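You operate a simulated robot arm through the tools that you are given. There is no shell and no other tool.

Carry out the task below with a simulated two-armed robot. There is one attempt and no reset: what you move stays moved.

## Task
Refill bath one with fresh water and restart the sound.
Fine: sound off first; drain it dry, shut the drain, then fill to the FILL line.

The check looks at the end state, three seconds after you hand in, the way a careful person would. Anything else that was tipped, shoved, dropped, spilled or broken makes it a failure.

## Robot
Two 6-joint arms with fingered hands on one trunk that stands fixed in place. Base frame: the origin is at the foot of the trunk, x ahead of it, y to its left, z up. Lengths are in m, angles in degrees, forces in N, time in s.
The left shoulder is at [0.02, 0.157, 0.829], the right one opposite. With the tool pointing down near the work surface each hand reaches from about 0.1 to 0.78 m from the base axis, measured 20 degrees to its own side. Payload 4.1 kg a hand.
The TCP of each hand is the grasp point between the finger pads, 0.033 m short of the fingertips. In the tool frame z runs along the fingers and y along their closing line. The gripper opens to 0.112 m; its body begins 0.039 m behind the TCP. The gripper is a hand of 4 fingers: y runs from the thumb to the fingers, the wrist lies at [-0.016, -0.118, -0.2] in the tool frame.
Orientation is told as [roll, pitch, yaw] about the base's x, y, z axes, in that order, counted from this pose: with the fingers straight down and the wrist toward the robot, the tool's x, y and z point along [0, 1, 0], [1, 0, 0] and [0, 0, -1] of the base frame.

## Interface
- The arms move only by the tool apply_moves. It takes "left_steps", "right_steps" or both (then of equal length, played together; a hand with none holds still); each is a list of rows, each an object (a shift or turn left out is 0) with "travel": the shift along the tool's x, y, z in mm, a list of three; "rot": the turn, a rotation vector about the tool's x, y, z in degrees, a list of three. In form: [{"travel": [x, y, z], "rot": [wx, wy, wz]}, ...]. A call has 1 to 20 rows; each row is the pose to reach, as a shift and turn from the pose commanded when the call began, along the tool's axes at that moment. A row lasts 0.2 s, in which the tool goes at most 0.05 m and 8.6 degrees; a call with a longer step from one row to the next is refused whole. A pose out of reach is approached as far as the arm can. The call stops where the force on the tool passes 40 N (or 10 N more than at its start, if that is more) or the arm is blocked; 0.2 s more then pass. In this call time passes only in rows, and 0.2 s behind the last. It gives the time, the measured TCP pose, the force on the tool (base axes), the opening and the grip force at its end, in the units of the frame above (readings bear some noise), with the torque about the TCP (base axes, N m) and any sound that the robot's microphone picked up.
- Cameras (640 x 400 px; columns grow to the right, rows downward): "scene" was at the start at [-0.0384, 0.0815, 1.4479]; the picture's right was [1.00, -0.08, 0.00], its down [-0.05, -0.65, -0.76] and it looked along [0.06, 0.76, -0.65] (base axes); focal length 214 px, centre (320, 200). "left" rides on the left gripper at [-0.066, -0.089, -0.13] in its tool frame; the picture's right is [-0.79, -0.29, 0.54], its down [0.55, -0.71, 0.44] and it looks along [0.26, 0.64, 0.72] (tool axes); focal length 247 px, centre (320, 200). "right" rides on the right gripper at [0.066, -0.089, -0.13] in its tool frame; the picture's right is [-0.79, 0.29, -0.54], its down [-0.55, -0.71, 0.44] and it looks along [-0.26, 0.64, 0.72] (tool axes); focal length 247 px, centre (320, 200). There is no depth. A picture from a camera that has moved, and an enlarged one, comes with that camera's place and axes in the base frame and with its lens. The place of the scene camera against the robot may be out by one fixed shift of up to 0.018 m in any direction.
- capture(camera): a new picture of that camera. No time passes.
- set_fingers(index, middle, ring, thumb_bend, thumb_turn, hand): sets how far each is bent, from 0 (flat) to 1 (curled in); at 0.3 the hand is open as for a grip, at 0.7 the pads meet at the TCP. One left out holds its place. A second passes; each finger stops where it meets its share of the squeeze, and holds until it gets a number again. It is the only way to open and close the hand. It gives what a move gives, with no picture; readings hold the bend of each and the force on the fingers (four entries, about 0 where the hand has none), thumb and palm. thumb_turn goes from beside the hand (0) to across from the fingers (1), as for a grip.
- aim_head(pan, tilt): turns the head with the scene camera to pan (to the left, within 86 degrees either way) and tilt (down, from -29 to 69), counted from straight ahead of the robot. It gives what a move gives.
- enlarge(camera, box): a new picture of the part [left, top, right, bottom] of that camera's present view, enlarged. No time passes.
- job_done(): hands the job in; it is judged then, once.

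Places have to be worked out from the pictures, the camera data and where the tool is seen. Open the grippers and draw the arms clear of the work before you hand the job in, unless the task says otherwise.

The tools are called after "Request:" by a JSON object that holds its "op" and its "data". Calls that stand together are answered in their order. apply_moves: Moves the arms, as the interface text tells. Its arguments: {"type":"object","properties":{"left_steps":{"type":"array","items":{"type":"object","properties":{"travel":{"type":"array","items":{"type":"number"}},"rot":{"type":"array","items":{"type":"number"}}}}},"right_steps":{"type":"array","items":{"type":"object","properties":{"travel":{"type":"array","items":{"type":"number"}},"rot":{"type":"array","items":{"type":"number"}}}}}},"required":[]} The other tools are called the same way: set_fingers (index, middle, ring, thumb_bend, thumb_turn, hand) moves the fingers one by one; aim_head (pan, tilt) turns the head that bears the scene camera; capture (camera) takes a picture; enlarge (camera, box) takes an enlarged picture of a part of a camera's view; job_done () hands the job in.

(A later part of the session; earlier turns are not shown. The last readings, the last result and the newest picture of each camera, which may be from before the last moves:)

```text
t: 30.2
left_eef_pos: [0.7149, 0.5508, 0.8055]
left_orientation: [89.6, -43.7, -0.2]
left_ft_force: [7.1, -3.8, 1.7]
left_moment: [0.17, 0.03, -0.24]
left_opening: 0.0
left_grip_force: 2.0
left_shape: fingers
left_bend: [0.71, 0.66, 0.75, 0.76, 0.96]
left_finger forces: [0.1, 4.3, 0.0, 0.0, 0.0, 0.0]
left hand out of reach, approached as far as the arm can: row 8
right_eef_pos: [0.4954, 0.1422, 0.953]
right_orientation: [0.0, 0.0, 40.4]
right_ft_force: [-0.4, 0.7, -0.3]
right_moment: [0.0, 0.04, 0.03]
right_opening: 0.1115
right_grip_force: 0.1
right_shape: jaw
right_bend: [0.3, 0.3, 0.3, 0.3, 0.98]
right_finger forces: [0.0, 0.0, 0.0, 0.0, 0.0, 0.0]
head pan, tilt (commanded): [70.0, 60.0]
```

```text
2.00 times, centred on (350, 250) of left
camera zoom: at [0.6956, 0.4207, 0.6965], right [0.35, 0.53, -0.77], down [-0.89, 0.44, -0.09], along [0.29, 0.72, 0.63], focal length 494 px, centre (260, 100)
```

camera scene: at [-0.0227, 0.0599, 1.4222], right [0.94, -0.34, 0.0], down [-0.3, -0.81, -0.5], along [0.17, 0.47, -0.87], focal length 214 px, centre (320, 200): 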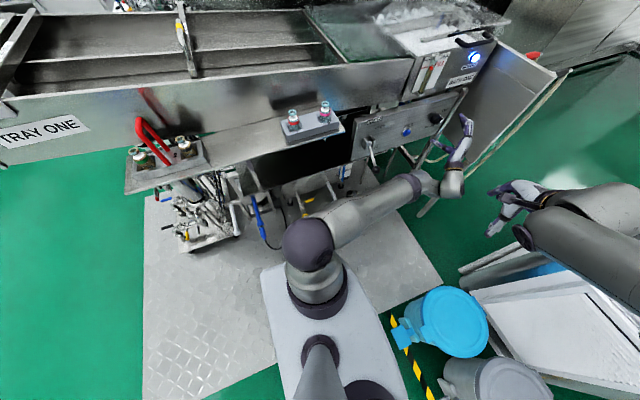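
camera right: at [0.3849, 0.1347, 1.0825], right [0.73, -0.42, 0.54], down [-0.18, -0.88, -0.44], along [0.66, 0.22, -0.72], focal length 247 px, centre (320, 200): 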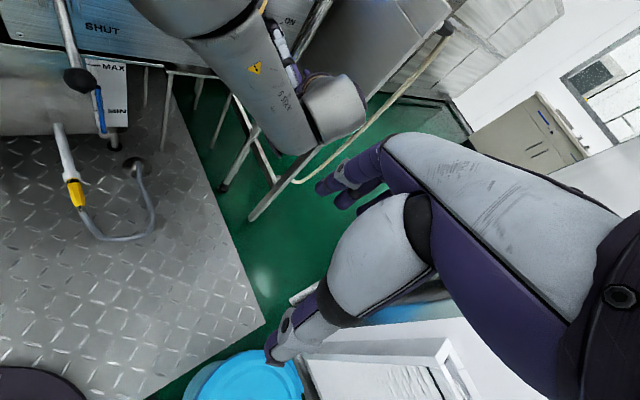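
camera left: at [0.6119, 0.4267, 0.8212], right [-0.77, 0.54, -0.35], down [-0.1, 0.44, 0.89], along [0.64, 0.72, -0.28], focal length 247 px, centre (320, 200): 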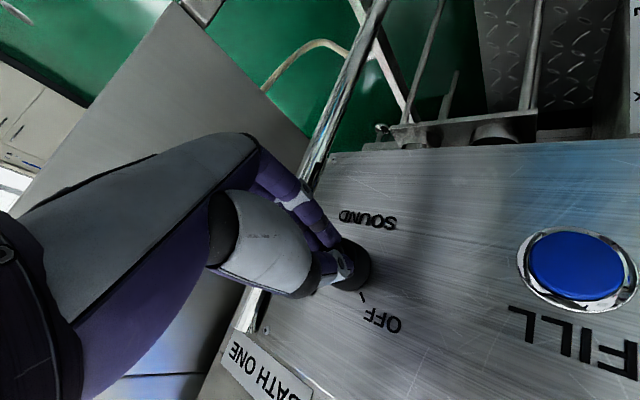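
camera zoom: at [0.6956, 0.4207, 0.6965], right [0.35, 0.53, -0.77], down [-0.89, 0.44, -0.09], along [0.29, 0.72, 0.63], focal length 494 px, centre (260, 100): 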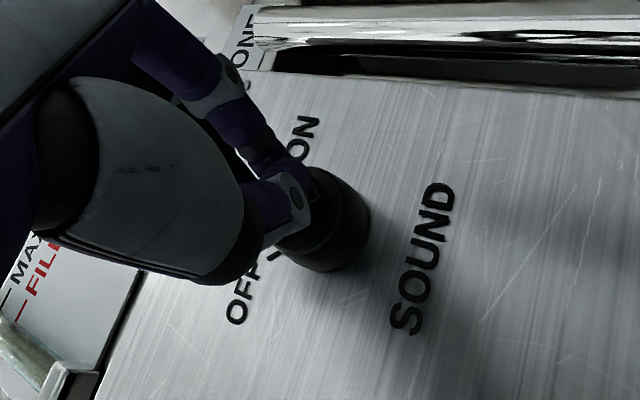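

The SOUND lamp has gone out and the pointer is at OFF. I open the hand and back away from the panel.

Request:
{"op": "set_fingers", "data": {"hand": "left", "index": 0.3, "middle": 0.3, "ring": 0.3, "thumb_bend": 0.3}}

Request:
{"op": "apply_moves", "data": {"left_steps": [{"travel": [0, 0, -30]}, {"travel": [0, 0, -60]}]}}

Request:
{"op": "enlarge", "data": {"camera": "scene", "box": [340, 20, 520, 170]}}

Request:
{"op": "enlarge", "data": {"camera": "right", "box": [180, 0, 340, 110]}}

```text
t: 31.2
left_eef_pos: [0.7122, 0.5543, 0.8087]
left_orientation: [89.8, -43.9, 0.0]
left_ft_force: [0.0, 0.4, 0.6]
left_moment: [0.04, 0.04, -0.03]
left_opening: 0.1123
left_grip_force: 0.0
left_shape: fingers
left_bend: [0.3, 0.3, 0.3, 0.3, 0.97]
left_finger forces: [0.1, 0.0, 0.1, 0.0, 0.0, 0.0]
right_eef_pos: [0.4954, 0.1409, 0.9539]
right_orientation: [0.0, 0.0, 40.6]
right_ft_force: [-0.3, 0.5, 0.9]
right_moment: [0.01, -0.01, -0.01]
right_opening: 0.1116
right_grip_force: 0.0
right_shape: jaw
right_bend: [0.3, 0.3, 0.3, 0.3, 0.98]
right_finger forces: [0.0, 0.1, 0.0, 0.1, 0.0, 0.0]
head pan, tilt (commanded): [70.0, 60.0]
```

```text
t: 31.8
left_eef_pos: [0.7127, 0.4944, 0.8106]
left_orientation: [89.7, -44.0, 0.2]
left_ft_force: [-0.3, -0.2, -0.5]
left_moment: [0.02, 0.0, -0.05]
left_opening: 0.1125
left_grip_force: 0.1
left_shape: fingers
left_bend: [0.3, 0.3, 0.3, 0.3, 0.97]
left_finger forces: [0.0, 0.0, 0.0, 0.1, 0.1, 0.1]
right_eef_pos: [0.4964, 0.1423, 0.9531]
right_orientation: [0.0, 0.0, 40.5]
right_ft_force: [-0.2, -0.3, 0.2]
right_moment: [-0.02, -0.01, 0.0]
right_opening: 0.1117
right_grip_force: 0.1
right_shape: jaw
right_bend: [0.3, 0.3, 0.3, 0.3, 0.98]
right_finger forces: [0.0, 0.0, 0.0, 0.0, 0.0, 0.0]
head pan, tilt (commanded): [70.0, 60.0]
```

```text
2.67 times, centred on (430, 95) of scene
camera zoom: at [-0.0227, 0.0602, 1.4222], right [0.94, -0.34, 0.0], down [-0.3, -0.81, -0.5], along [0.17, 0.47, -0.87], focal length 572 px, centre (27, 480)
```

zoom: 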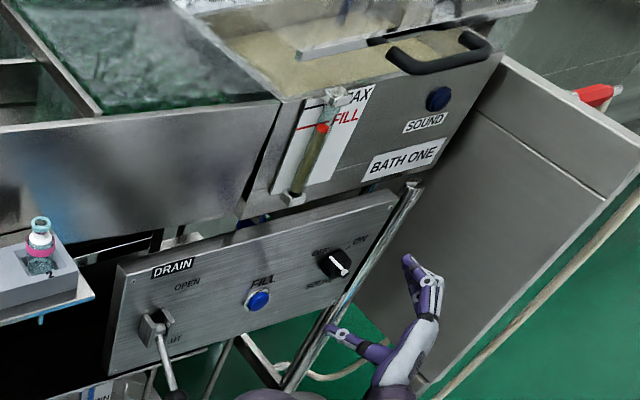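

```text
3.64 times, centred on (260, 55) of right
camera zoom: at [0.3848, 0.1349, 1.0825], right [0.73, -0.42, 0.54], down [-0.18, -0.88, -0.44], along [0.66, 0.22, -0.72], focal length 898 px, centre (538, 727)
```

zoom: 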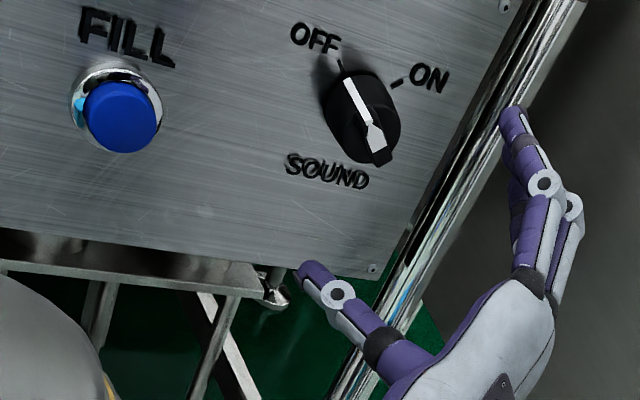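

The knob's white line now stands at the OFF tick, the SOUND lamp is dark and the bath is still. Next is the drain lever: I bring the hand back level, moving left and away from the panel to about [0.55, 0.42, 0.80].

Request:
{"op": "apply_moves", "data": {"left_steps": [{"travel": [15, -17.8, -10.6], "rot": [2.7, 1.1, 6.2]}, {"travel": [30, -35.7, -21.2], "rot": [5.4, 2.2, 12.4]}, {"travel": [45.2, -53.5, -31.7], "rot": [8.1, 3.3, 18.6]}, {"travel": [60.2, -71.3, -42.3], "rot": [10.9, 4.4, 24.9]}, {"travel": [75.3, -89.1, -52.9], "rot": [13.6, 5.5, 31.1]}, {"travel": [90.3, -107, -63.4], "rot": [16.3, 6.6, 37.3]}, {"travel": [105.4, -124.8, -74], "rot": [19, 7.7, 43.5]}]}}

Request:
{"op": "capture", "data": {"camera": "scene"}}

Request:
{"op": "capture", "data": {"camera": "left"}}

```text
t: 33.4
left_eef_pos: [0.5488, 0.4208, 0.7996]
left_orientation: [89.9, 0.2, 19.9]
left_ft_force: [0.1, 0.4, 1.0]
left_moment: [0.02, 0.02, -0.01]
left_opening: 0.1128
left_grip_force: 0.1
left_shape: fingers
left_bend: [0.3, 0.3, 0.3, 0.3, 0.97]
left_finger forces: [0.0, 0.0, 0.0, 0.0, 0.0, 0.0]
right_eef_pos: [0.4958, 0.1421, 0.9536]
right_orientation: [0.1, 0.0, 40.5]
right_ft_force: [0.0, -0.7, 0.1]
right_moment: [-0.01, -0.03, -0.02]
right_opening: 0.1113
right_grip_force: 0.1
right_shape: jaw
right_bend: [0.3, 0.3, 0.3, 0.3, 0.98]
right_finger forces: [0.0, 0.0, 0.0, 0.0, 0.1, 0.1]
head pan, tilt (commanded): [70.0, 60.0]
```

```text
taken
camera scene: at [-0.0225, 0.0601, 1.4222], right [0.94, -0.34, 0.0], down [-0.3, -0.81, -0.5], along [0.17, 0.47, -0.87], focal length 214 px, centre (320, 200)
```

scene: 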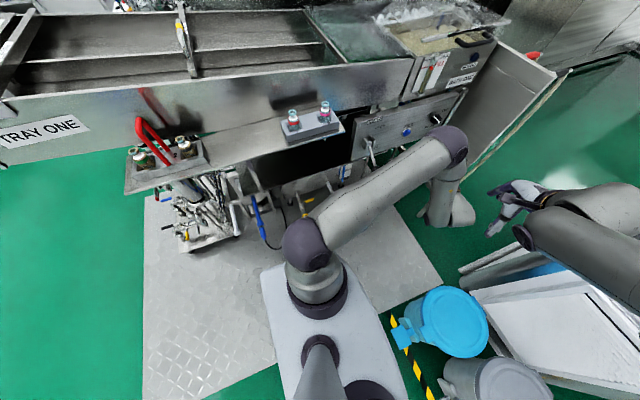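

```text
taken
camera left: at [0.5119, 0.268, 0.7339], right [-0.46, 0.41, -0.79], down [-0.82, 0.17, 0.55], along [0.36, 0.9, 0.26], focal length 247 px, centre (320, 200)
```

left: 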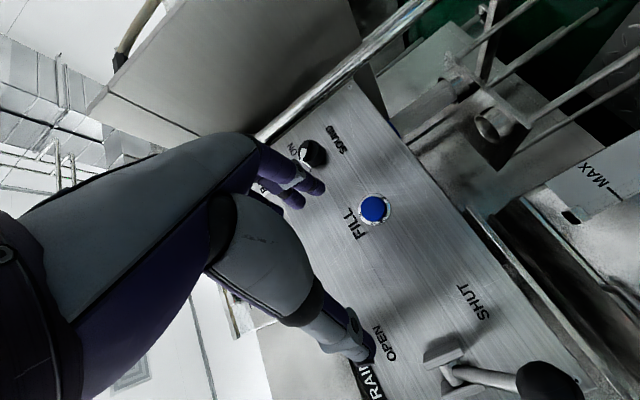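

The lever is clear in view, but the left forearm is now near the right hand, so I first shift the right hand about 12 cm away to the right and 6 cm up.

Request:
{"op": "apply_moves", "data": {"right_steps": [{"travel": [-22.8, -19.5, -15]}, {"travel": [-45.6, -39, -30]}, {"travel": [-68.4, -58.4, -45]}, {"travel": [-91.2, -77.9, -60]}]}}

Request:
{"op": "capture", "data": {"camera": "scene"}}

Request:
{"op": "capture", "data": {"camera": "right"}}

```text
t: 34.4
left_eef_pos: [0.5518, 0.4203, 0.8004]
left_orientation: [89.9, 0.1, 19.8]
left_ft_force: [-0.6, 0.7, -0.7]
left_moment: [0.0, 0.0, 0.01]
left_opening: 0.1126
left_grip_force: 0.0
left_shape: fingers
left_bend: [0.3, 0.3, 0.3, 0.3, 0.97]
left_finger forces: [0.0, 0.0, 0.1, 0.0, 0.0, 0.1]
right_eef_pos: [0.4942, 0.0243, 1.0135]
right_orientation: [0.0, 0.0, 40.5]
right_ft_force: [-1.9, 0.2, -0.5]
right_moment: [-0.01, -0.05, 0.03]
right_opening: 0.1116
right_grip_force: 0.1
right_shape: jaw
right_bend: [0.3, 0.3, 0.3, 0.3, 0.98]
right_finger forces: [0.0, 0.0, 0.0, 0.0, 0.0, 0.0]
head pan, tilt (commanded): [70.0, 60.0]
```

```text
taken
camera scene: at [-0.0225, 0.0602, 1.4222], right [0.94, -0.34, 0.0], down [-0.3, -0.81, -0.5], along [0.17, 0.47, -0.87], focal length 214 px, centre (320, 200)
```

scene: 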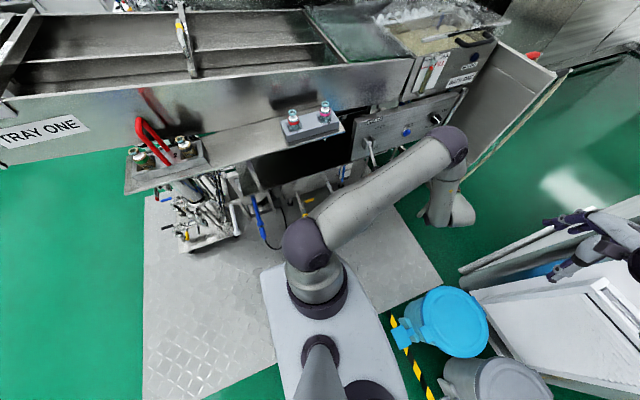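

```text
taken
camera right: at [0.384, 0.0156, 1.1423], right [0.73, -0.42, 0.54], down [-0.18, -0.88, -0.44], along [0.66, 0.22, -0.72], focal length 247 px, centre (320, 200)
```

right: 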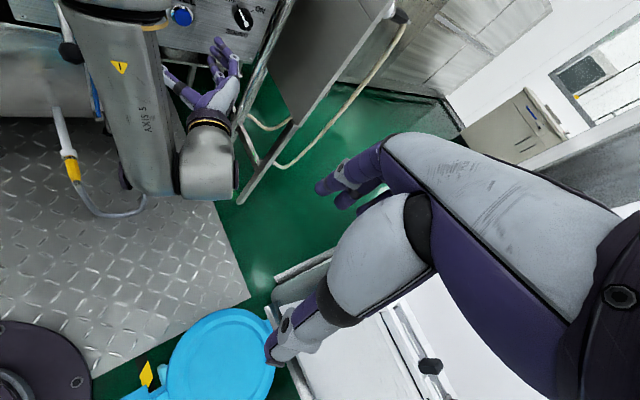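

The right hand is clear. I zoom the left camera on the lever to refine its pivot and ball positions.

Request:
{"op": "enlarge", "data": {"camera": "left", "box": [400, 240, 640, 400]}}

Request:
{"op": "enlarge", "data": {"camera": "scene", "box": [340, 90, 440, 190]}}

```text
2.50 times, centred on (520, 320) of left
camera zoom: at [0.5124, 0.2681, 0.7337], right [-0.45, 0.41, -0.79], down [-0.82, 0.17, 0.55], along [0.36, 0.9, 0.26], focal length 617 px, centre (-180, -100)
```

zoom: 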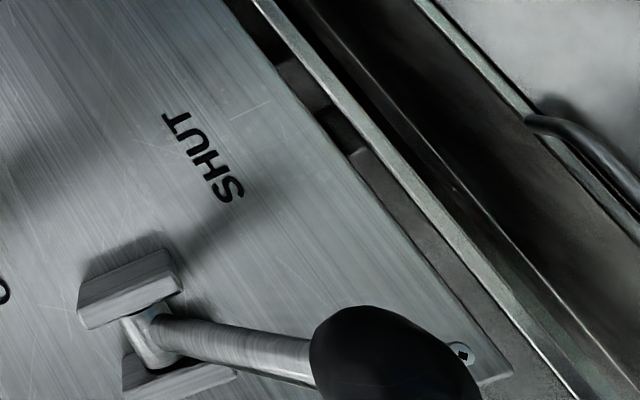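

```text
4.00 times, centred on (390, 140) of scene
camera zoom: at [-0.0225, 0.0602, 1.4222], right [0.94, -0.34, 0.0], down [-0.3, -0.81, -0.5], along [0.17, 0.47, -0.87], focal length 858 px, centre (40, 440)
```

zoom: 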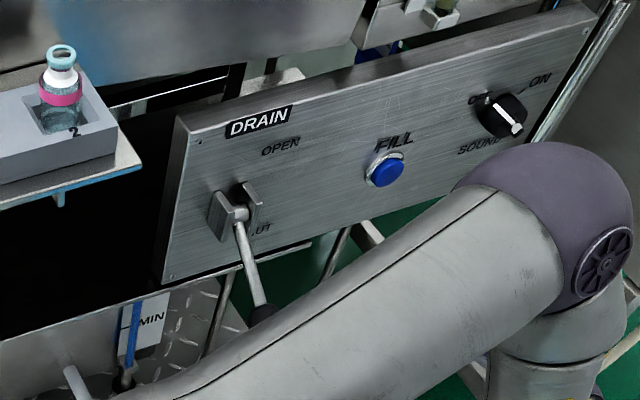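

The lever pivot is near [0.40, 0.59, 0.787] and its ball at [0.40, 0.497, 0.7245]; the space beneath is free. I close the hand into a compact pinch and bring it low, in front of and below the lever.

Request:
{"op": "set_fingers", "data": {"hand": "left", "index": 0.69, "middle": 0.69, "ring": 0.69, "thumb_bend": 0.69}}

Request:
{"op": "apply_moves", "data": {"left_steps": [{"travel": [-28, -19.4, 0.7], "rot": [3, 0, 0]}, {"travel": [-56, -38.7, 1.3], "rot": [6, 0, 0]}, {"travel": [-84, -58.1, 2], "rot": [9, 0, 0]}, {"travel": [-112, -77.4, 2.6], "rot": [12, 0, 0]}, {"travel": [-140, -96.8, 3.3], "rot": [15, 0, 0]}]}}

Request:
{"op": "capture", "data": {"camera": "left"}}

Request:
{"op": "capture", "data": {"camera": "scene"}}

Request:
{"op": "capture", "data": {"camera": "right"}}

```text
t: 35.4
left_eef_pos: [0.5509, 0.4202, 0.8007]
left_orientation: [89.9, 0.0, 19.9]
left_ft_force: [0.9, -0.1, 0.5]
left_moment: [-0.01, 0.0, -0.02]
left_opening: 0.0056
left_grip_force: 0.1
left_shape: fingers
left_bend: [0.69, 0.69, 0.69, 0.69, 0.97]
left_finger forces: [0.1, 0.1, 0.0, 0.1, 0.1, 0.1]
right_eef_pos: [0.4939, 0.0229, 1.0135]
right_orientation: [0.0, -0.1, 40.5]
right_ft_force: [0.2, 0.3, -0.6]
right_moment: [0.01, -0.02, 0.01]
right_opening: 0.1115
right_grip_force: 0.0
right_shape: jaw
right_bend: [0.3, 0.3, 0.3, 0.3, 0.98]
right_finger forces: [0.0, 0.1, 0.0, 0.1, 0.1, 0.1]
head pan, tilt (commanded): [70.0, 60.0]
```

```text
t: 36.6
left_eef_pos: [0.4588, 0.3891, 0.6611]
left_orientation: [89.9, 0.1, 35.0]
left_ft_force: [-0.2, -0.1, -0.2]
left_moment: [-0.01, 0.01, 0.02]
left_opening: 0.0056
left_grip_force: 0.0
left_shape: fingers
left_bend: [0.69, 0.69, 0.69, 0.69, 0.97]
left_finger forces: [0.1, 0.0, 0.0, 0.0, 0.0, 0.0]
right_eef_pos: [0.4944, 0.0234, 1.0133]
right_orientation: [0.1, 0.0, 40.5]
right_ft_force: [-0.2, -0.3, -0.2]
right_moment: [0.03, 0.01, 0.01]
right_opening: 0.1118
right_grip_force: 0.0
right_shape: jaw
right_bend: [0.3, 0.3, 0.3, 0.3, 0.98]
right_finger forces: [0.0, 0.0, 0.0, 0.0, 0.0, 0.0]
head pan, tilt (commanded): [70.0, 60.0]
```

```text
taken
camera left: at [0.4613, 0.2312, 0.5948], right [-0.54, 0.28, -0.79], down [-0.83, -0.05, 0.55], along [0.11, 0.96, 0.26], focal length 247 px, centre (320, 200)
```

left: 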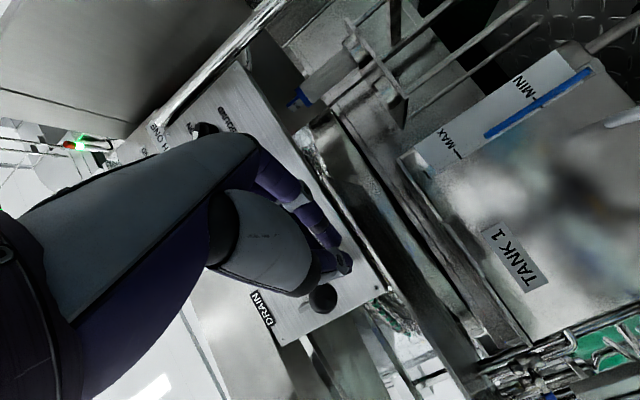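

```text
taken
camera scene: at [-0.0227, 0.0599, 1.4222], right [0.94, -0.34, 0.0], down [-0.3, -0.81, -0.5], along [0.17, 0.47, -0.87], focal length 214 px, centre (320, 200)
```

scene: 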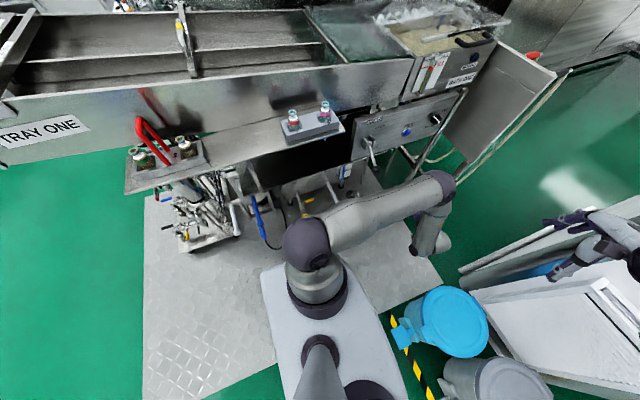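

```text
taken
camera right: at [0.3839, 0.0157, 1.1424], right [0.73, -0.42, 0.54], down [-0.18, -0.88, -0.44], along [0.66, 0.22, -0.72], focal length 247 px, centre (320, 200)
```

right: 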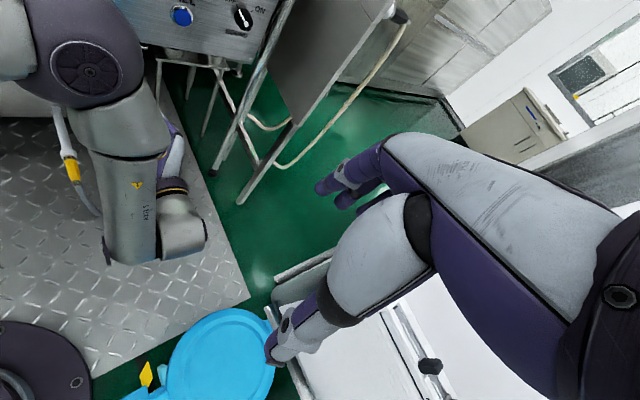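

The ball is confirmed at [0.398, 0.497, 0.727]. I slide the closed fingers forward beneath it (TCP to about [0.395, 0.485, 0.66]).

Request:
{"op": "apply_moves", "data": {"left_steps": [{"travel": [0, 0.9, 38.4]}, {"travel": [0, 1.8, 76.8]}, {"travel": [0, 2.7, 115]}]}}

Request:
{"op": "capture", "data": {"camera": "left"}}

Request:
{"op": "enlarge", "data": {"camera": "scene", "box": [320, 90, 480, 250]}}

```text
t: 37.4
left_eef_pos: [0.3944, 0.4854, 0.6596]
left_orientation: [89.8, 0.1, 34.8]
left_ft_force: [0.0, -0.6, -0.1]
left_moment: [0.0, 0.0, 0.01]
left_opening: 0.0057
left_grip_force: 0.0
left_shape: fingers
left_bend: [0.69, 0.69, 0.69, 0.69, 0.97]
left_finger forces: [0.0, 0.0, 0.1, 0.1, 0.1, 0.1]
right_eef_pos: [0.4937, 0.0233, 1.0138]
right_orientation: [0.0, 0.0, 40.5]
right_ft_force: [0.3, -0.7, 0.1]
right_moment: [0.02, 0.01, -0.02]
right_opening: 0.1116
right_grip_force: 0.1
right_shape: jaw
right_bend: [0.3, 0.3, 0.3, 0.3, 0.98]
right_finger forces: [0.0, 0.1, 0.0, 0.0, 0.0, 0.1]
head pan, tilt (commanded): [70.0, 60.0]
```

```text
taken
camera left: at [0.3973, 0.3276, 0.593], right [-0.54, 0.28, -0.79], down [-0.83, -0.05, 0.55], along [0.12, 0.96, 0.26], focal length 247 px, centre (320, 200)
```

left: 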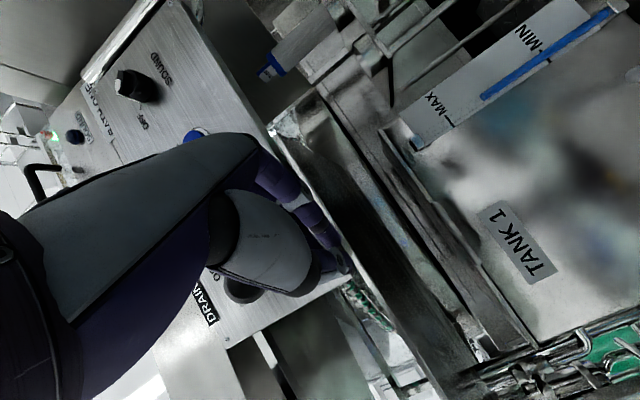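

```text
2.50 times, centred on (400, 170) of scene
camera zoom: at [-0.0225, 0.0596, 1.4222], right [0.94, -0.34, 0.0], down [-0.3, -0.81, -0.5], along [0.17, 0.47, -0.87], focal length 536 px, centre (120, 275)
```

zoom: 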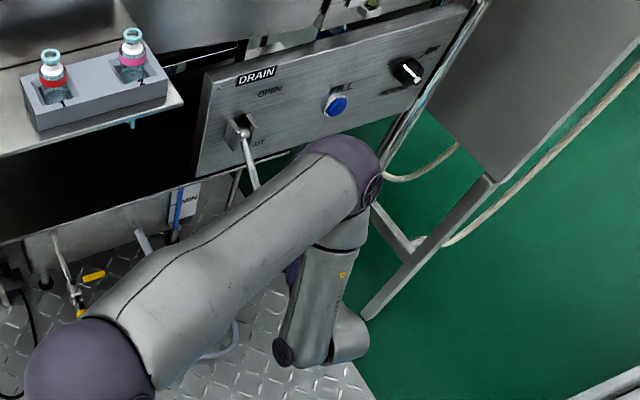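

The fingers are beneath the ball. I lift slowly (tool x is up), watching forces.

Request:
{"op": "apply_moves", "data": {"left_steps": [{"travel": [12, 0, 0]}, {"travel": [24, 0, 0]}, {"travel": [36, 0, 0]}, {"travel": [48, 0, 0]}]}}

Request:
{"op": "capture", "data": {"camera": "left"}}

Request:
{"op": "enlarge", "data": {"camera": "scene", "box": [320, 90, 480, 250]}}

```text
t: 38.4
left_eef_pos: [0.3941, 0.4871, 0.7061]
left_orientation: [89.9, 0.1, 34.9]
left_ft_force: [1.1, 0.6, -2.2]
left_moment: [-0.02, 0.07, 0.02]
left_opening: 0.0055
left_grip_force: 1.0
left_shape: fingers
left_bend: [0.69, 0.69, 0.68, 0.69, 0.97]
left_finger forces: [0.0, 0.1, 1.9, 0.0, 0.0, 0.0]
right_eef_pos: [0.4945, 0.0225, 1.0137]
right_orientation: [0.0, 0.0, 40.4]
right_ft_force: [-0.9, 1.1, -0.4]
right_moment: [0.01, 0.01, -0.03]
right_opening: 0.1117
right_grip_force: 0.0
right_shape: jaw
right_bend: [0.3, 0.3, 0.3, 0.3, 0.98]
right_finger forces: [0.0, 0.0, 0.1, 0.0, 0.0, 0.0]
head pan, tilt (commanded): [70.0, 60.0]
```

```text
taken
camera left: at [0.3975, 0.3281, 0.64], right [-0.54, 0.28, -0.79], down [-0.83, -0.05, 0.55], along [0.11, 0.96, 0.26], focal length 247 px, centre (320, 200)
```

left: 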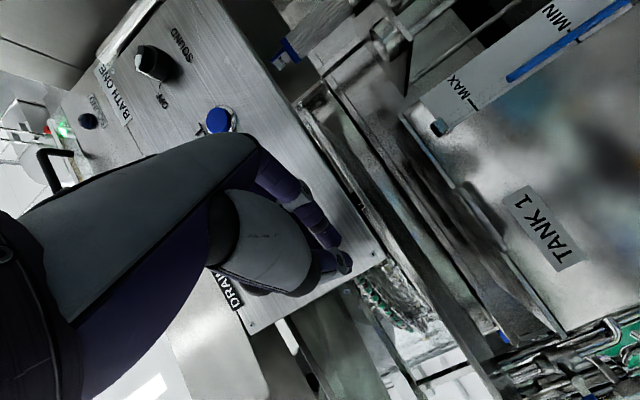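

```text
2.50 times, centred on (400, 170) of scene
camera zoom: at [-0.0225, 0.06, 1.4222], right [0.94, -0.34, 0.0], down [-0.3, -0.81, -0.5], along [0.17, 0.47, -0.87], focal length 536 px, centre (120, 275)
```

zoom: 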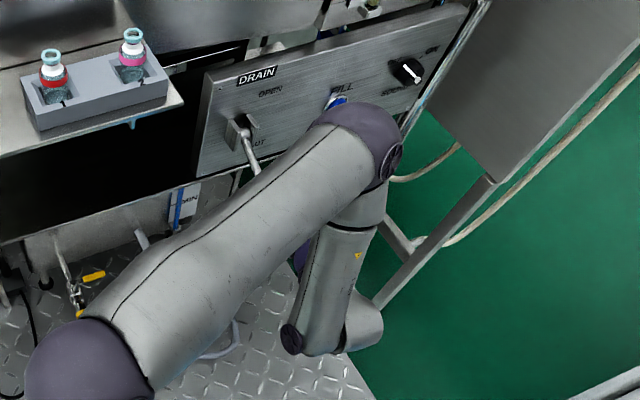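

Contact began gently (2 N). I keep lifting in small steps.

Request:
{"op": "apply_moves", "data": {"left_steps": [{"travel": [12, 0, 0]}, {"travel": [24, 0, 0]}, {"travel": [36, 0, 0]}]}}

Request:
{"op": "capture", "data": {"camera": "left"}}

Request:
{"op": "enlarge", "data": {"camera": "scene", "box": [320, 30, 480, 190]}}

```text
t: 39.2
left_eef_pos: [0.3942, 0.486, 0.7418]
left_orientation: [89.8, 0.1, 34.9]
left_ft_force: [0.9, -1.1, -3.1]
left_moment: [0.0, 0.06, -0.04]
left_opening: 0.0054
left_grip_force: 1.6
left_shape: fingers
left_bend: [0.69, 0.69, 0.7, 0.69, 0.97]
left_finger forces: [0.0, 0.1, 2.5, 0.1, 0.0, 0.1]
right_eef_pos: [0.4949, 0.0234, 1.0122]
right_orientation: [0.0, 0.0, 40.5]
right_ft_force: [-0.4, -0.1, 0.4]
right_moment: [0.01, 0.0, 0.0]
right_opening: 0.1115
right_grip_force: 0.1
right_shape: jaw
right_bend: [0.3, 0.3, 0.3, 0.3, 0.98]
right_finger forces: [0.0, 0.1, 0.1, 0.1, 0.0, 0.1]
head pan, tilt (commanded): [70.0, 60.0]
```

```text
taken
camera left: at [0.397, 0.3281, 0.6761], right [-0.54, 0.28, -0.79], down [-0.83, -0.05, 0.55], along [0.12, 0.96, 0.26], focal length 247 px, centre (320, 200)
```

left: 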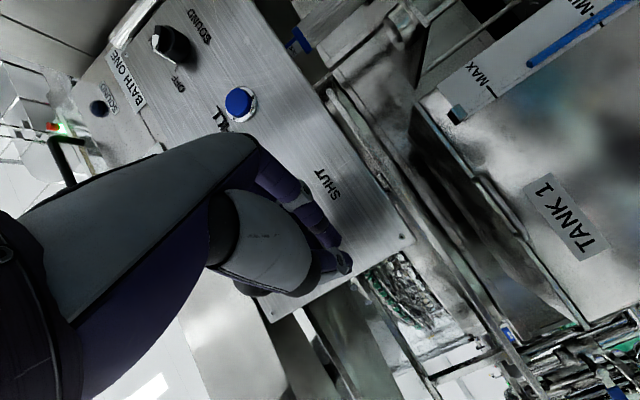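

```text
2.50 times, centred on (400, 110) of scene
camera zoom: at [-0.0225, 0.06, 1.4222], right [0.94, -0.34, 0.0], down [-0.3, -0.81, -0.5], along [0.17, 0.47, -0.87], focal length 536 px, centre (120, 425)
```

zoom: 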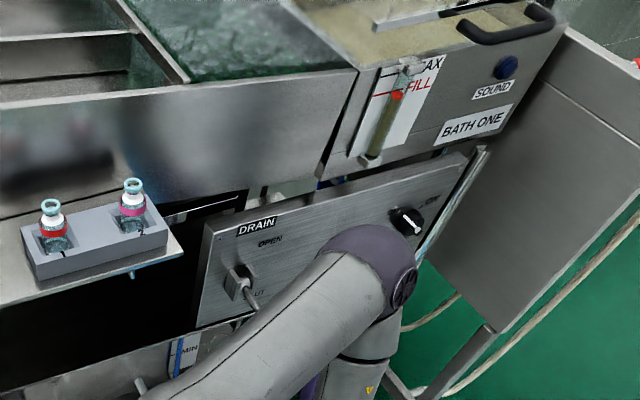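

The lever is rising with only 3 N. I continue upward.

Request:
{"op": "apply_moves", "data": {"left_steps": [{"travel": [12, 0, 0]}, {"travel": [24, 0, 0]}, {"travel": [36, 0, 0]}, {"travel": [48, 0, 0]}]}}

Request:
{"op": "capture", "data": {"camera": "left"}}

Request:
{"op": "enlarge", "data": {"camera": "scene", "box": [320, 30, 480, 190]}}

```text
t: 40.2
left_eef_pos: [0.3931, 0.4879, 0.7898]
left_orientation: [90.0, 0.2, 34.8]
left_ft_force: [-0.3, -0.1, -1.6]
left_moment: [0.0, 0.0, 0.0]
left_opening: 0.0053
left_grip_force: 0.6
left_shape: fingers
left_bend: [0.69, 0.69, 0.7, 0.69, 0.97]
left_finger forces: [0.1, 0.0, 1.8, 0.0, 0.1, 0.0]
right_eef_pos: [0.4937, 0.0229, 1.0128]
right_orientation: [0.0, -0.1, 40.5]
right_ft_force: [0.1, -0.1, -0.5]
right_moment: [0.01, -0.02, -0.04]
right_opening: 0.1118
right_grip_force: 0.0
right_shape: jaw
right_bend: [0.3, 0.3, 0.3, 0.3, 0.98]
right_finger forces: [0.0, 0.1, 0.0, 0.0, 0.0, 0.0]
head pan, tilt (commanded): [70.0, 60.0]
```

```text
taken
camera left: at [0.3961, 0.3291, 0.7241], right [-0.54, 0.28, -0.79], down [-0.83, -0.05, 0.55], along [0.11, 0.96, 0.26], focal length 247 px, centre (320, 200)
```

left: 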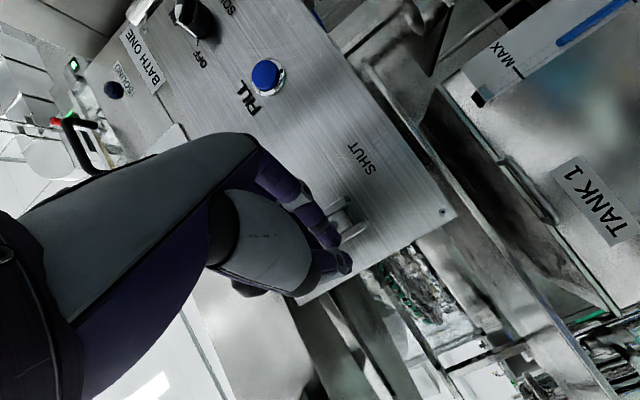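

```text
2.50 times, centred on (400, 110) of scene
camera zoom: at [-0.0225, 0.06, 1.4222], right [0.94, -0.34, 0.0], down [-0.3, -0.81, -0.5], along [0.17, 0.47, -0.87], focal length 536 px, centre (120, 425)
```

zoom: 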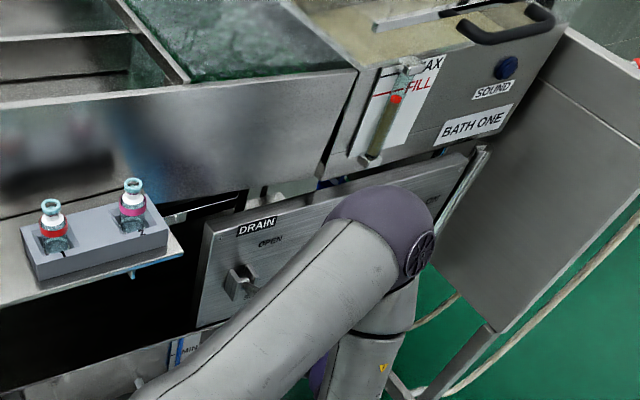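

Still rising smoothly. I continue toward OPEN with smaller steps.

Request:
{"op": "apply_moves", "data": {"left_steps": [{"travel": [10, 0, 0]}, {"travel": [20, 0, 0]}, {"travel": [30, 0, 0]}]}}

Request:
{"op": "capture", "data": {"camera": "left"}}

Request:
{"op": "enlarge", "data": {"camera": "scene", "box": [360, 30, 480, 150]}}

```text
t: 40.8
left_eef_pos: [0.3929, 0.4859, 0.8019]
left_orientation: [89.1, 1.2, 35.0]
left_ft_force: [0.9, 0.8, -12.5]
left_moment: [-0.25, 0.14, 0.02]
left_opening: 0.0055
left_grip_force: 7.3
left_shape: fingers
left_bend: [0.69, 0.69, 0.7, 0.69, 0.98]
left_finger forces: [0.0, 0.0, 14.4, 0.1, 0.2, 0.1]
right_eef_pos: [0.4948, 0.0241, 1.0126]
right_orientation: [0.0, 0.0, 40.5]
right_ft_force: [0.9, 0.1, -0.1]
right_moment: [0.02, -0.01, 0.0]
right_opening: 0.1118
right_grip_force: 0.0
right_shape: jaw
right_bend: [0.3, 0.3, 0.3, 0.3, 0.98]
right_finger forces: [0.0, 0.0, 0.0, 0.0, 0.0, 0.1]
head pan, tilt (commanded): [70.0, 60.0]
stopped in row 3 (left hand): the force on the tool passed its limit at 50 N (the readings are from after the stop); the commanded pose is now the measured one
```

```text
taken
camera left: at [0.3946, 0.3258, 0.739], right [-0.55, 0.26, -0.79], down [-0.83, -0.04, 0.56], along [0.12, 0.97, 0.23], focal length 247 px, centre (320, 200)
```

left: 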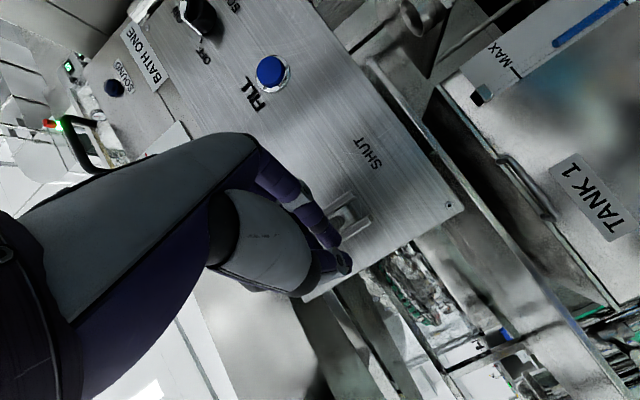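

```text
3.33 times, centred on (420, 90) of scene
camera zoom: at [-0.0222, 0.0604, 1.4222], right [0.94, -0.34, 0.0], down [-0.3, -0.81, -0.5], along [0.17, 0.47, -0.87], focal length 715 px, centre (-13, 567)
```

zoom: 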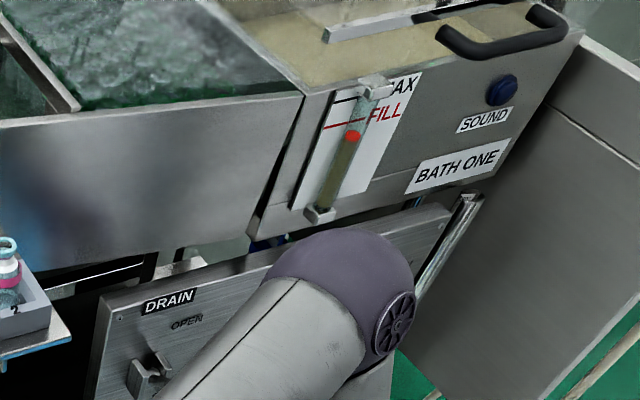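

The lever hit its upper stop (OPEN) and the float is already sinking below FILL. I ease off 3 mm and wait while watching the level.

Request:
{"op": "apply_moves", "data": {"left_steps": [{"travel": [-3, 0, 0]}, {"travel": [-3, 0, 0]}, {"travel": [-3, 0, 0]}, {"travel": [-3, 0, 0]}, {"travel": [-3, 0, 0]}, {"travel": [-3, 0, 0]}, {"travel": [-3, 0, 0]}, {"travel": [-3, 0, 0]}, {"travel": [-3, 0, 0]}, {"travel": [-3, 0, 0]}]}}

Request:
{"op": "enlarge", "data": {"camera": "scene", "box": [360, 30, 480, 150]}}

Request:
{"op": "enlarge", "data": {"camera": "left", "box": [300, 160, 420, 300]}}

```text
t: 43.0
left_eef_pos: [0.392, 0.4857, 0.8004]
left_orientation: [89.4, 0.9, 35.0]
left_ft_force: [0.6, 0.2, -1.9]
left_moment: [-0.1, 0.02, 0.0]
left_opening: 0.0056
left_grip_force: 1.0
left_shape: fingers
left_bend: [0.69, 0.69, 0.69, 0.69, 0.98]
left_finger forces: [0.0, 0.1, 2.0, 0.0, 0.1, 0.1]
right_eef_pos: [0.4954, 0.0239, 1.0124]
right_orientation: [0.0, 0.0, 40.5]
right_ft_force: [0.1, -0.6, 0.1]
right_moment: [-0.01, 0.02, 0.04]
right_opening: 0.1114
right_grip_force: 0.0
right_shape: jaw
right_bend: [0.3, 0.3, 0.3, 0.3, 0.98]
right_finger forces: [0.0, 0.0, 0.1, 0.0, 0.0, 0.1]
head pan, tilt (commanded): [70.0, 60.0]
```

```text
3.33 times, centred on (420, 90) of scene
camera zoom: at [-0.0226, 0.06, 1.4222], right [0.94, -0.34, 0.0], down [-0.3, -0.81, -0.5], along [0.17, 0.47, -0.87], focal length 715 px, centre (-13, 567)
```

zoom: 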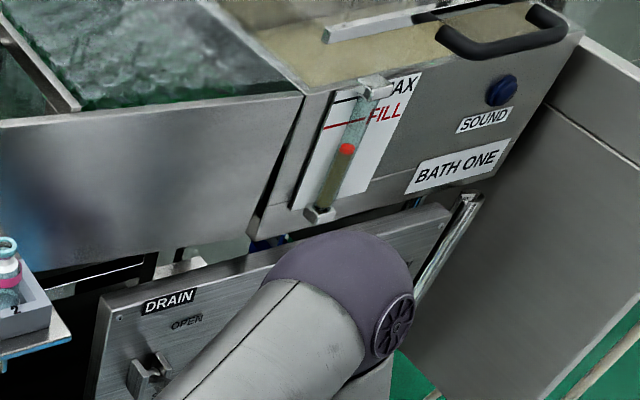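

```text
2.86 times, centred on (360, 230) of left
camera zoom: at [0.3948, 0.326, 0.7371], right [-0.55, 0.26, -0.79], down [-0.83, -0.04, 0.56], along [0.12, 0.96, 0.24], focal length 706 px, centre (206, 114)
```

zoom: 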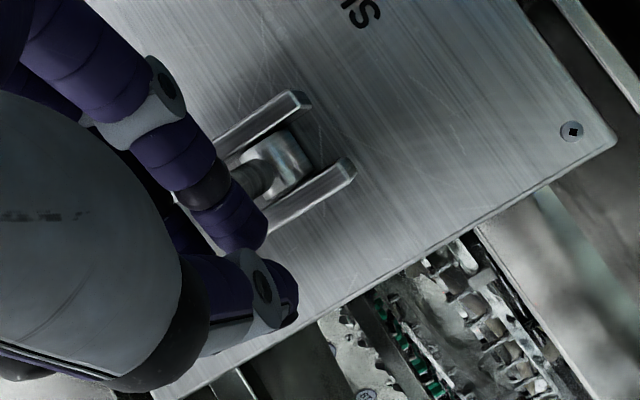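

The level is dropping about 6 px/s on the gauge. I hold the lever here and wait 4 s more.

Request:
{"op": "apply_moves", "data": {"left_steps": [{"travel": [0, 0, 0]}, {"travel": [0, 0, 0]}, {"travel": [0, 0, 0]}, {"travel": [0, 0, 0]}, {"travel": [0, 0, 0]}, {"travel": [0, 0, 0]}, {"travel": [0, 0, 0]}, {"travel": [0, 0, 0]}, {"travel": [0, 0, 0]}, {"travel": [0, 0, 0]}, {"travel": [0, 0, 0]}, {"travel": [0, 0, 0]}, {"travel": [0, 0, 0]}, {"travel": [0, 0, 0]}, {"travel": [0, 0, 0]}, {"travel": [0, 0, 0]}, {"travel": [0, 0, 0]}, {"travel": [0, 0, 0]}, {"travel": [0, 0, 0]}, {"travel": [0, 0, 0]}]}}

Request:
{"op": "enlarge", "data": {"camera": "scene", "box": [360, 30, 480, 150]}}

Request:
{"op": "capture", "data": {"camera": "right"}}

```text
t: 47.2
left_eef_pos: [0.3928, 0.4856, 0.8006]
left_orientation: [89.3, 1.0, 34.9]
left_ft_force: [1.3, 0.3, -1.6]
left_moment: [-0.03, 0.02, 0.0]
left_opening: 0.0055
left_grip_force: 1.0
left_shape: fingers
left_bend: [0.69, 0.69, 0.69, 0.69, 0.98]
left_finger forces: [0.0, 0.1, 2.0, 0.0, 0.0, 0.0]
right_eef_pos: [0.4939, 0.0242, 1.0122]
right_orientation: [0.0, 0.1, 40.6]
right_ft_force: [0.2, 0.6, -0.2]
right_moment: [0.0, 0.04, -0.02]
right_opening: 0.1118
right_grip_force: 0.1
right_shape: jaw
right_bend: [0.3, 0.3, 0.3, 0.3, 0.98]
right_finger forces: [0.0, 0.0, 0.0, 0.0, 0.1, 0.0]
head pan, tilt (commanded): [70.0, 60.0]
```

```text
3.33 times, centred on (420, 90) of scene
camera zoom: at [-0.0226, 0.06, 1.4222], right [0.94, -0.34, 0.0], down [-0.3, -0.81, -0.5], along [0.17, 0.47, -0.87], focal length 715 px, centre (-13, 567)
```

zoom: 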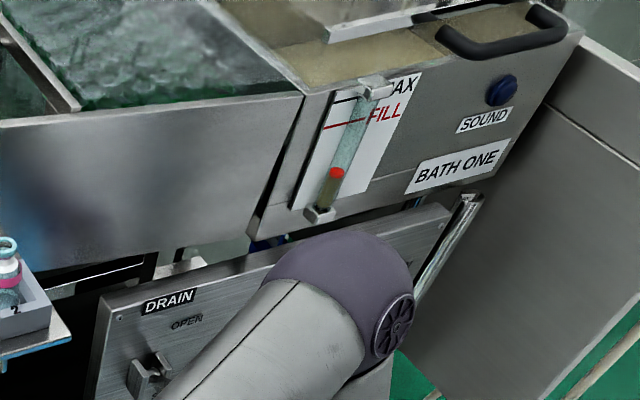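

```text
taken
camera right: at [0.384, 0.0158, 1.1424], right [0.73, -0.42, 0.54], down [-0.18, -0.88, -0.44], along [0.66, 0.22, -0.72], focal length 247 px, centre (320, 200)
```

right: 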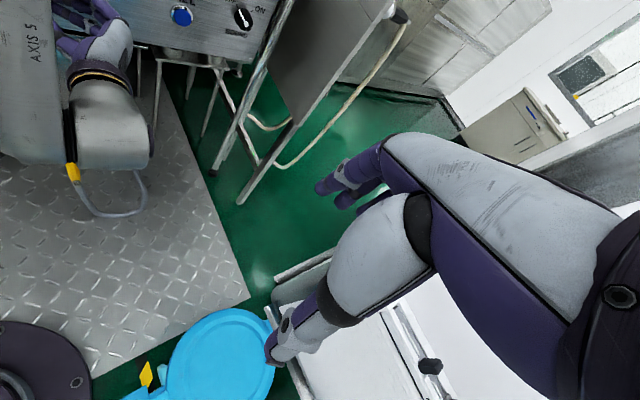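

The float is down to about one third. I keep the drain open for another 4 s.

Request:
{"op": "apply_moves", "data": {"left_steps": [{"travel": [0, 0, 0]}, {"travel": [0, 0, 0]}, {"travel": [0, 0, 0]}, {"travel": [0, 0, 0]}, {"travel": [0, 0, 0]}, {"travel": [0, 0, 0]}, {"travel": [0, 0, 0]}, {"travel": [0, 0, 0]}, {"travel": [0, 0, 0]}, {"travel": [0, 0, 0]}, {"travel": [0, 0, 0]}, {"travel": [0, 0, 0]}, {"travel": [0, 0, 0]}, {"travel": [0, 0, 0]}, {"travel": [0, 0, 0]}, {"travel": [0, 0, 0]}, {"travel": [0, 0, 0]}, {"travel": [0, 0, 0]}, {"travel": [0, 0, 0]}, {"travel": [0, 0, 0]}]}}

Request:
{"op": "enlarge", "data": {"camera": "scene", "box": [360, 0, 520, 150]}}

```text
t: 51.4
left_eef_pos: [0.3923, 0.485, 0.7993]
left_orientation: [89.3, 1.0, 34.9]
left_ft_force: [1.2, 0.2, -1.7]
left_moment: [-0.03, 0.05, -0.01]
left_opening: 0.0057
left_grip_force: 0.9
left_shape: fingers
left_bend: [0.69, 0.69, 0.69, 0.69, 0.98]
left_finger forces: [0.0, 0.1, 2.0, 0.0, 0.0, 0.0]
right_eef_pos: [0.495, 0.0238, 1.0143]
right_orientation: [0.0, -0.1, 40.5]
right_ft_force: [-0.7, -0.7, 0.8]
right_moment: [0.0, 0.01, -0.03]
right_opening: 0.1115
right_grip_force: 0.0
right_shape: jaw
right_bend: [0.3, 0.3, 0.3, 0.3, 0.98]
right_finger forces: [0.1, 0.0, 0.0, 0.0, 0.1, 0.0]
head pan, tilt (commanded): [70.0, 60.0]
```

```text
2.67 times, centred on (440, 75) of scene
camera zoom: at [-0.0226, 0.06, 1.4222], right [0.94, -0.34, 0.0], down [-0.3, -0.81, -0.5], along [0.17, 0.47, -0.87], focal length 572 px, centre (0, 533)
```

zoom: 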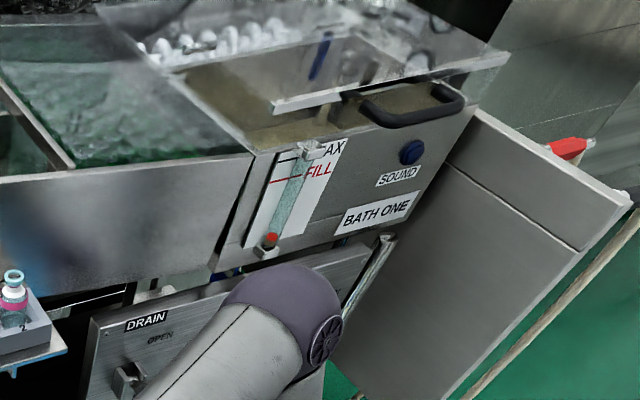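

The float is nearly at the bottom. I wait another 4 s so the bath empties fully.

Request:
{"op": "apply_moves", "data": {"left_steps": [{"travel": [0, 0, 0]}, {"travel": [0, 0, 0]}, {"travel": [0, 0, 0]}, {"travel": [0, 0, 0]}, {"travel": [0, 0, 0]}, {"travel": [0, 0, 0]}, {"travel": [0, 0, 0]}, {"travel": [0, 0, 0]}, {"travel": [0, 0, 0]}, {"travel": [0, 0, 0]}, {"travel": [0, 0, 0]}, {"travel": [0, 0, 0]}, {"travel": [0, 0, 0]}, {"travel": [0, 0, 0]}, {"travel": [0, 0, 0]}, {"travel": [0, 0, 0]}, {"travel": [0, 0, 0]}, {"travel": [0, 0, 0]}, {"travel": [0, 0, 0]}, {"travel": [0, 0, 0]}]}}

Request:
{"op": "enlarge", "data": {"camera": "scene", "box": [400, 0, 500, 110]}}

```text
t: 55.6
left_eef_pos: [0.3923, 0.4847, 0.8002]
left_orientation: [89.3, 0.9, 34.8]
left_ft_force: [0.8, 0.2, -2.5]
left_moment: [-0.05, 0.01, 0.01]
left_opening: 0.0057
left_grip_force: 1.3
left_shape: fingers
left_bend: [0.69, 0.69, 0.69, 0.69, 0.98]
left_finger forces: [0.0, 0.0, 2.0, 0.1, 0.0, 0.0]
right_eef_pos: [0.4937, 0.0245, 1.0137]
right_orientation: [0.0, 0.0, 40.5]
right_ft_force: [-0.3, -0.8, 0.4]
right_moment: [0.01, 0.02, -0.02]
right_opening: 0.1114
right_grip_force: 0.0
right_shape: jaw
right_bend: [0.3, 0.3, 0.3, 0.3, 0.98]
right_finger forces: [0.0, 0.1, 0.1, 0.0, 0.0, 0.0]
head pan, tilt (commanded): [70.0, 60.0]
```

```text
3.64 times, centred on (450, 55) of scene
camera zoom: at [-0.0226, 0.06, 1.4222], right [0.94, -0.34, 0.0], down [-0.3, -0.81, -0.5], along [0.17, 0.47, -0.87], focal length 780 px, centre (-153, 727)
```

zoom: 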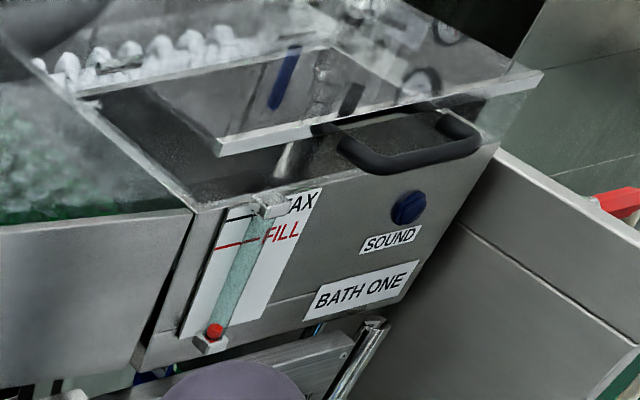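

The bath now looks dry with the float at the bottom. I lower the hand off the lever by 25 mm and back away, checking whether the lever stays up.

Request:
{"op": "apply_moves", "data": {"left_steps": [{"travel": [-8, 0, 0]}, {"travel": [-16, 0, 0]}, {"travel": [-25, 0, 0]}, {"travel": [-25, 0, 0]}, {"travel": [-25, 0, -30]}, {"travel": [-25, 0, -65]}, {"travel": [-25, 0, -100]}]}}

Request:
{"op": "capture", "data": {"camera": "left"}}

Request:
{"op": "capture", "data": {"camera": "scene"}}

Request:
{"op": "enlarge", "data": {"camera": "scene", "box": [340, 0, 500, 150]}}

```text
t: 57.2
left_eef_pos: [0.4494, 0.404, 0.7758]
left_orientation: [89.4, 1.0, 34.9]
left_ft_force: [-0.5, 0.9, -1.1]
left_moment: [0.0, 0.02, 0.0]
left_opening: 0.0057
left_grip_force: 0.2
left_shape: fingers
left_bend: [0.69, 0.69, 0.69, 0.69, 0.98]
left_finger forces: [0.1, 0.1, 0.0, 0.0, 0.0, 0.0]
right_eef_pos: [0.4936, 0.0245, 1.0125]
right_orientation: [0.0, -0.1, 40.5]
right_ft_force: [-0.5, 0.6, 0.5]
right_moment: [0.01, -0.01, 0.01]
right_opening: 0.1119
right_grip_force: 0.0
right_shape: jaw
right_bend: [0.3, 0.3, 0.3, 0.3, 0.98]
right_finger forces: [0.0, 0.1, 0.0, 0.1, 0.0, 0.0]
head pan, tilt (commanded): [70.0, 60.0]
```

```text
taken
camera left: at [0.4522, 0.2438, 0.7123], right [-0.55, 0.26, -0.79], down [-0.83, -0.04, 0.56], along [0.12, 0.96, 0.24], focal length 247 px, centre (320, 200)
```

left: 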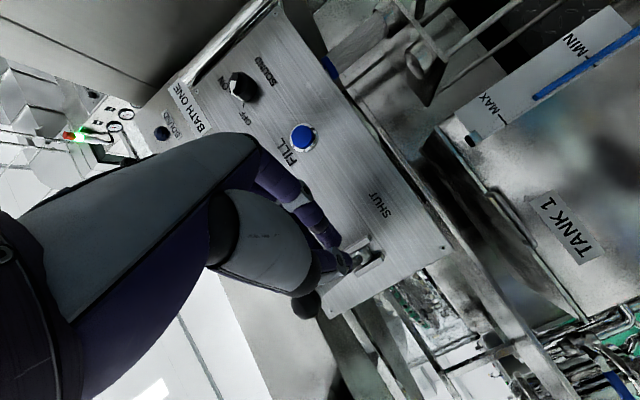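

```text
taken
camera scene: at [-0.0227, 0.0603, 1.4222], right [0.94, -0.34, 0.0], down [-0.3, -0.81, -0.5], along [0.17, 0.47, -0.87], focal length 214 px, centre (320, 200)
```

scene: 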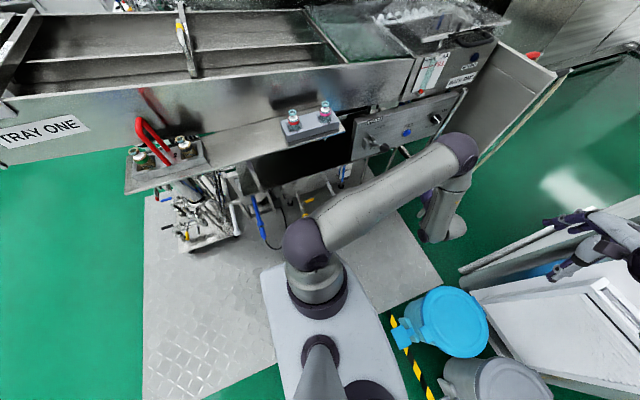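

```text
2.67 times, centred on (420, 75) of scene
camera zoom: at [-0.0227, 0.0603, 1.4222], right [0.94, -0.34, 0.0], down [-0.3, -0.81, -0.5], along [0.17, 0.47, -0.87], focal length 572 px, centre (53, 533)
```

zoom: 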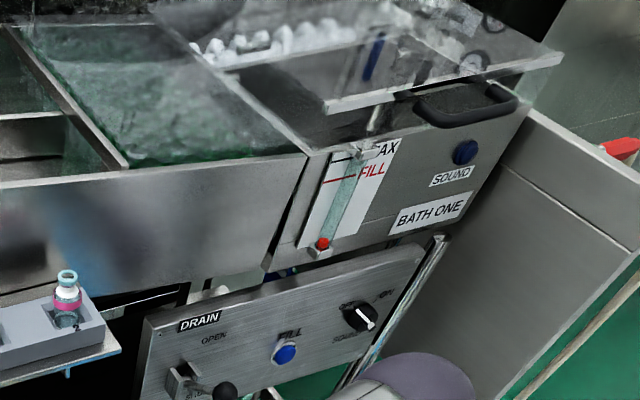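

The lever stays at OPEN with its ball near [0.40, 0.487, 0.85]. Before shutting I check the bath's dryness closely.

Request:
{"op": "enlarge", "data": {"camera": "scene", "box": [390, 10, 480, 100]}}

Request:
{"op": "enlarge", "data": {"camera": "left", "box": [250, 200, 450, 350]}}

Request:
{"op": "enlarge", "data": {"camera": "scene", "box": [340, 90, 440, 190]}}

```text
4.44 times, centred on (435, 55) of scene
camera zoom: at [-0.0227, 0.0603, 1.4222], right [0.94, -0.34, 0.0], down [-0.3, -0.81, -0.5], along [0.17, 0.47, -0.87], focal length 953 px, centre (-191, 844)
```

zoom: 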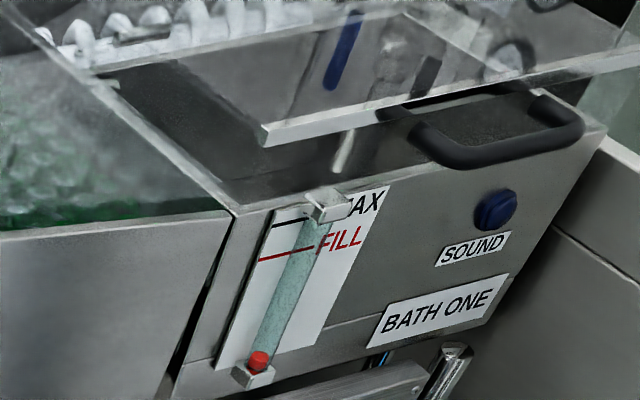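

```text
2.67 times, centred on (350, 275) of left
camera zoom: at [0.4522, 0.2438, 0.7123], right [-0.55, 0.26, -0.79], down [-0.83, -0.04, 0.56], along [0.12, 0.96, 0.24], focal length 659 px, centre (240, 0)
```

zoom: 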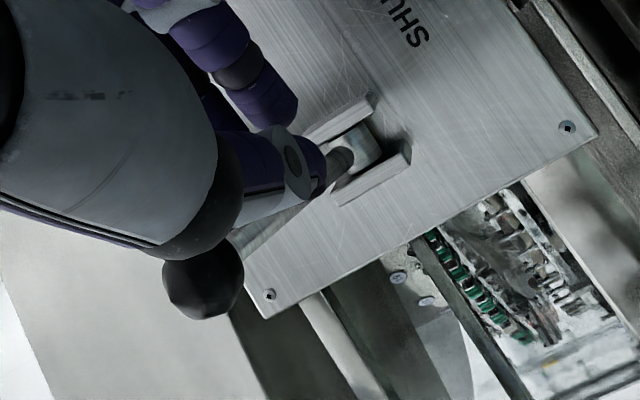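

```text
4.00 times, centred on (390, 140) of scene
camera zoom: at [-0.0227, 0.0603, 1.4222], right [0.94, -0.34, 0.0], down [-0.3, -0.81, -0.5], along [0.17, 0.47, -0.87], focal length 858 px, centre (40, 440)
```

zoom: 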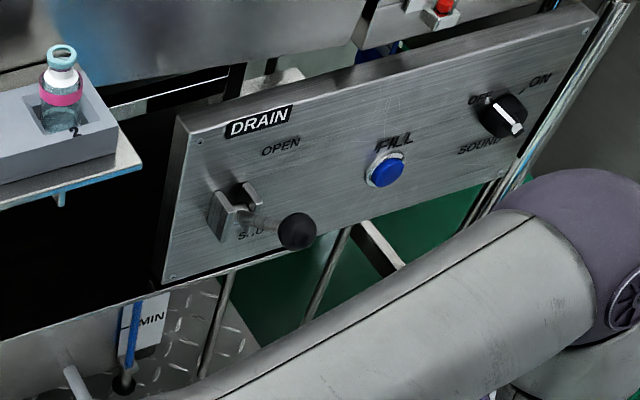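

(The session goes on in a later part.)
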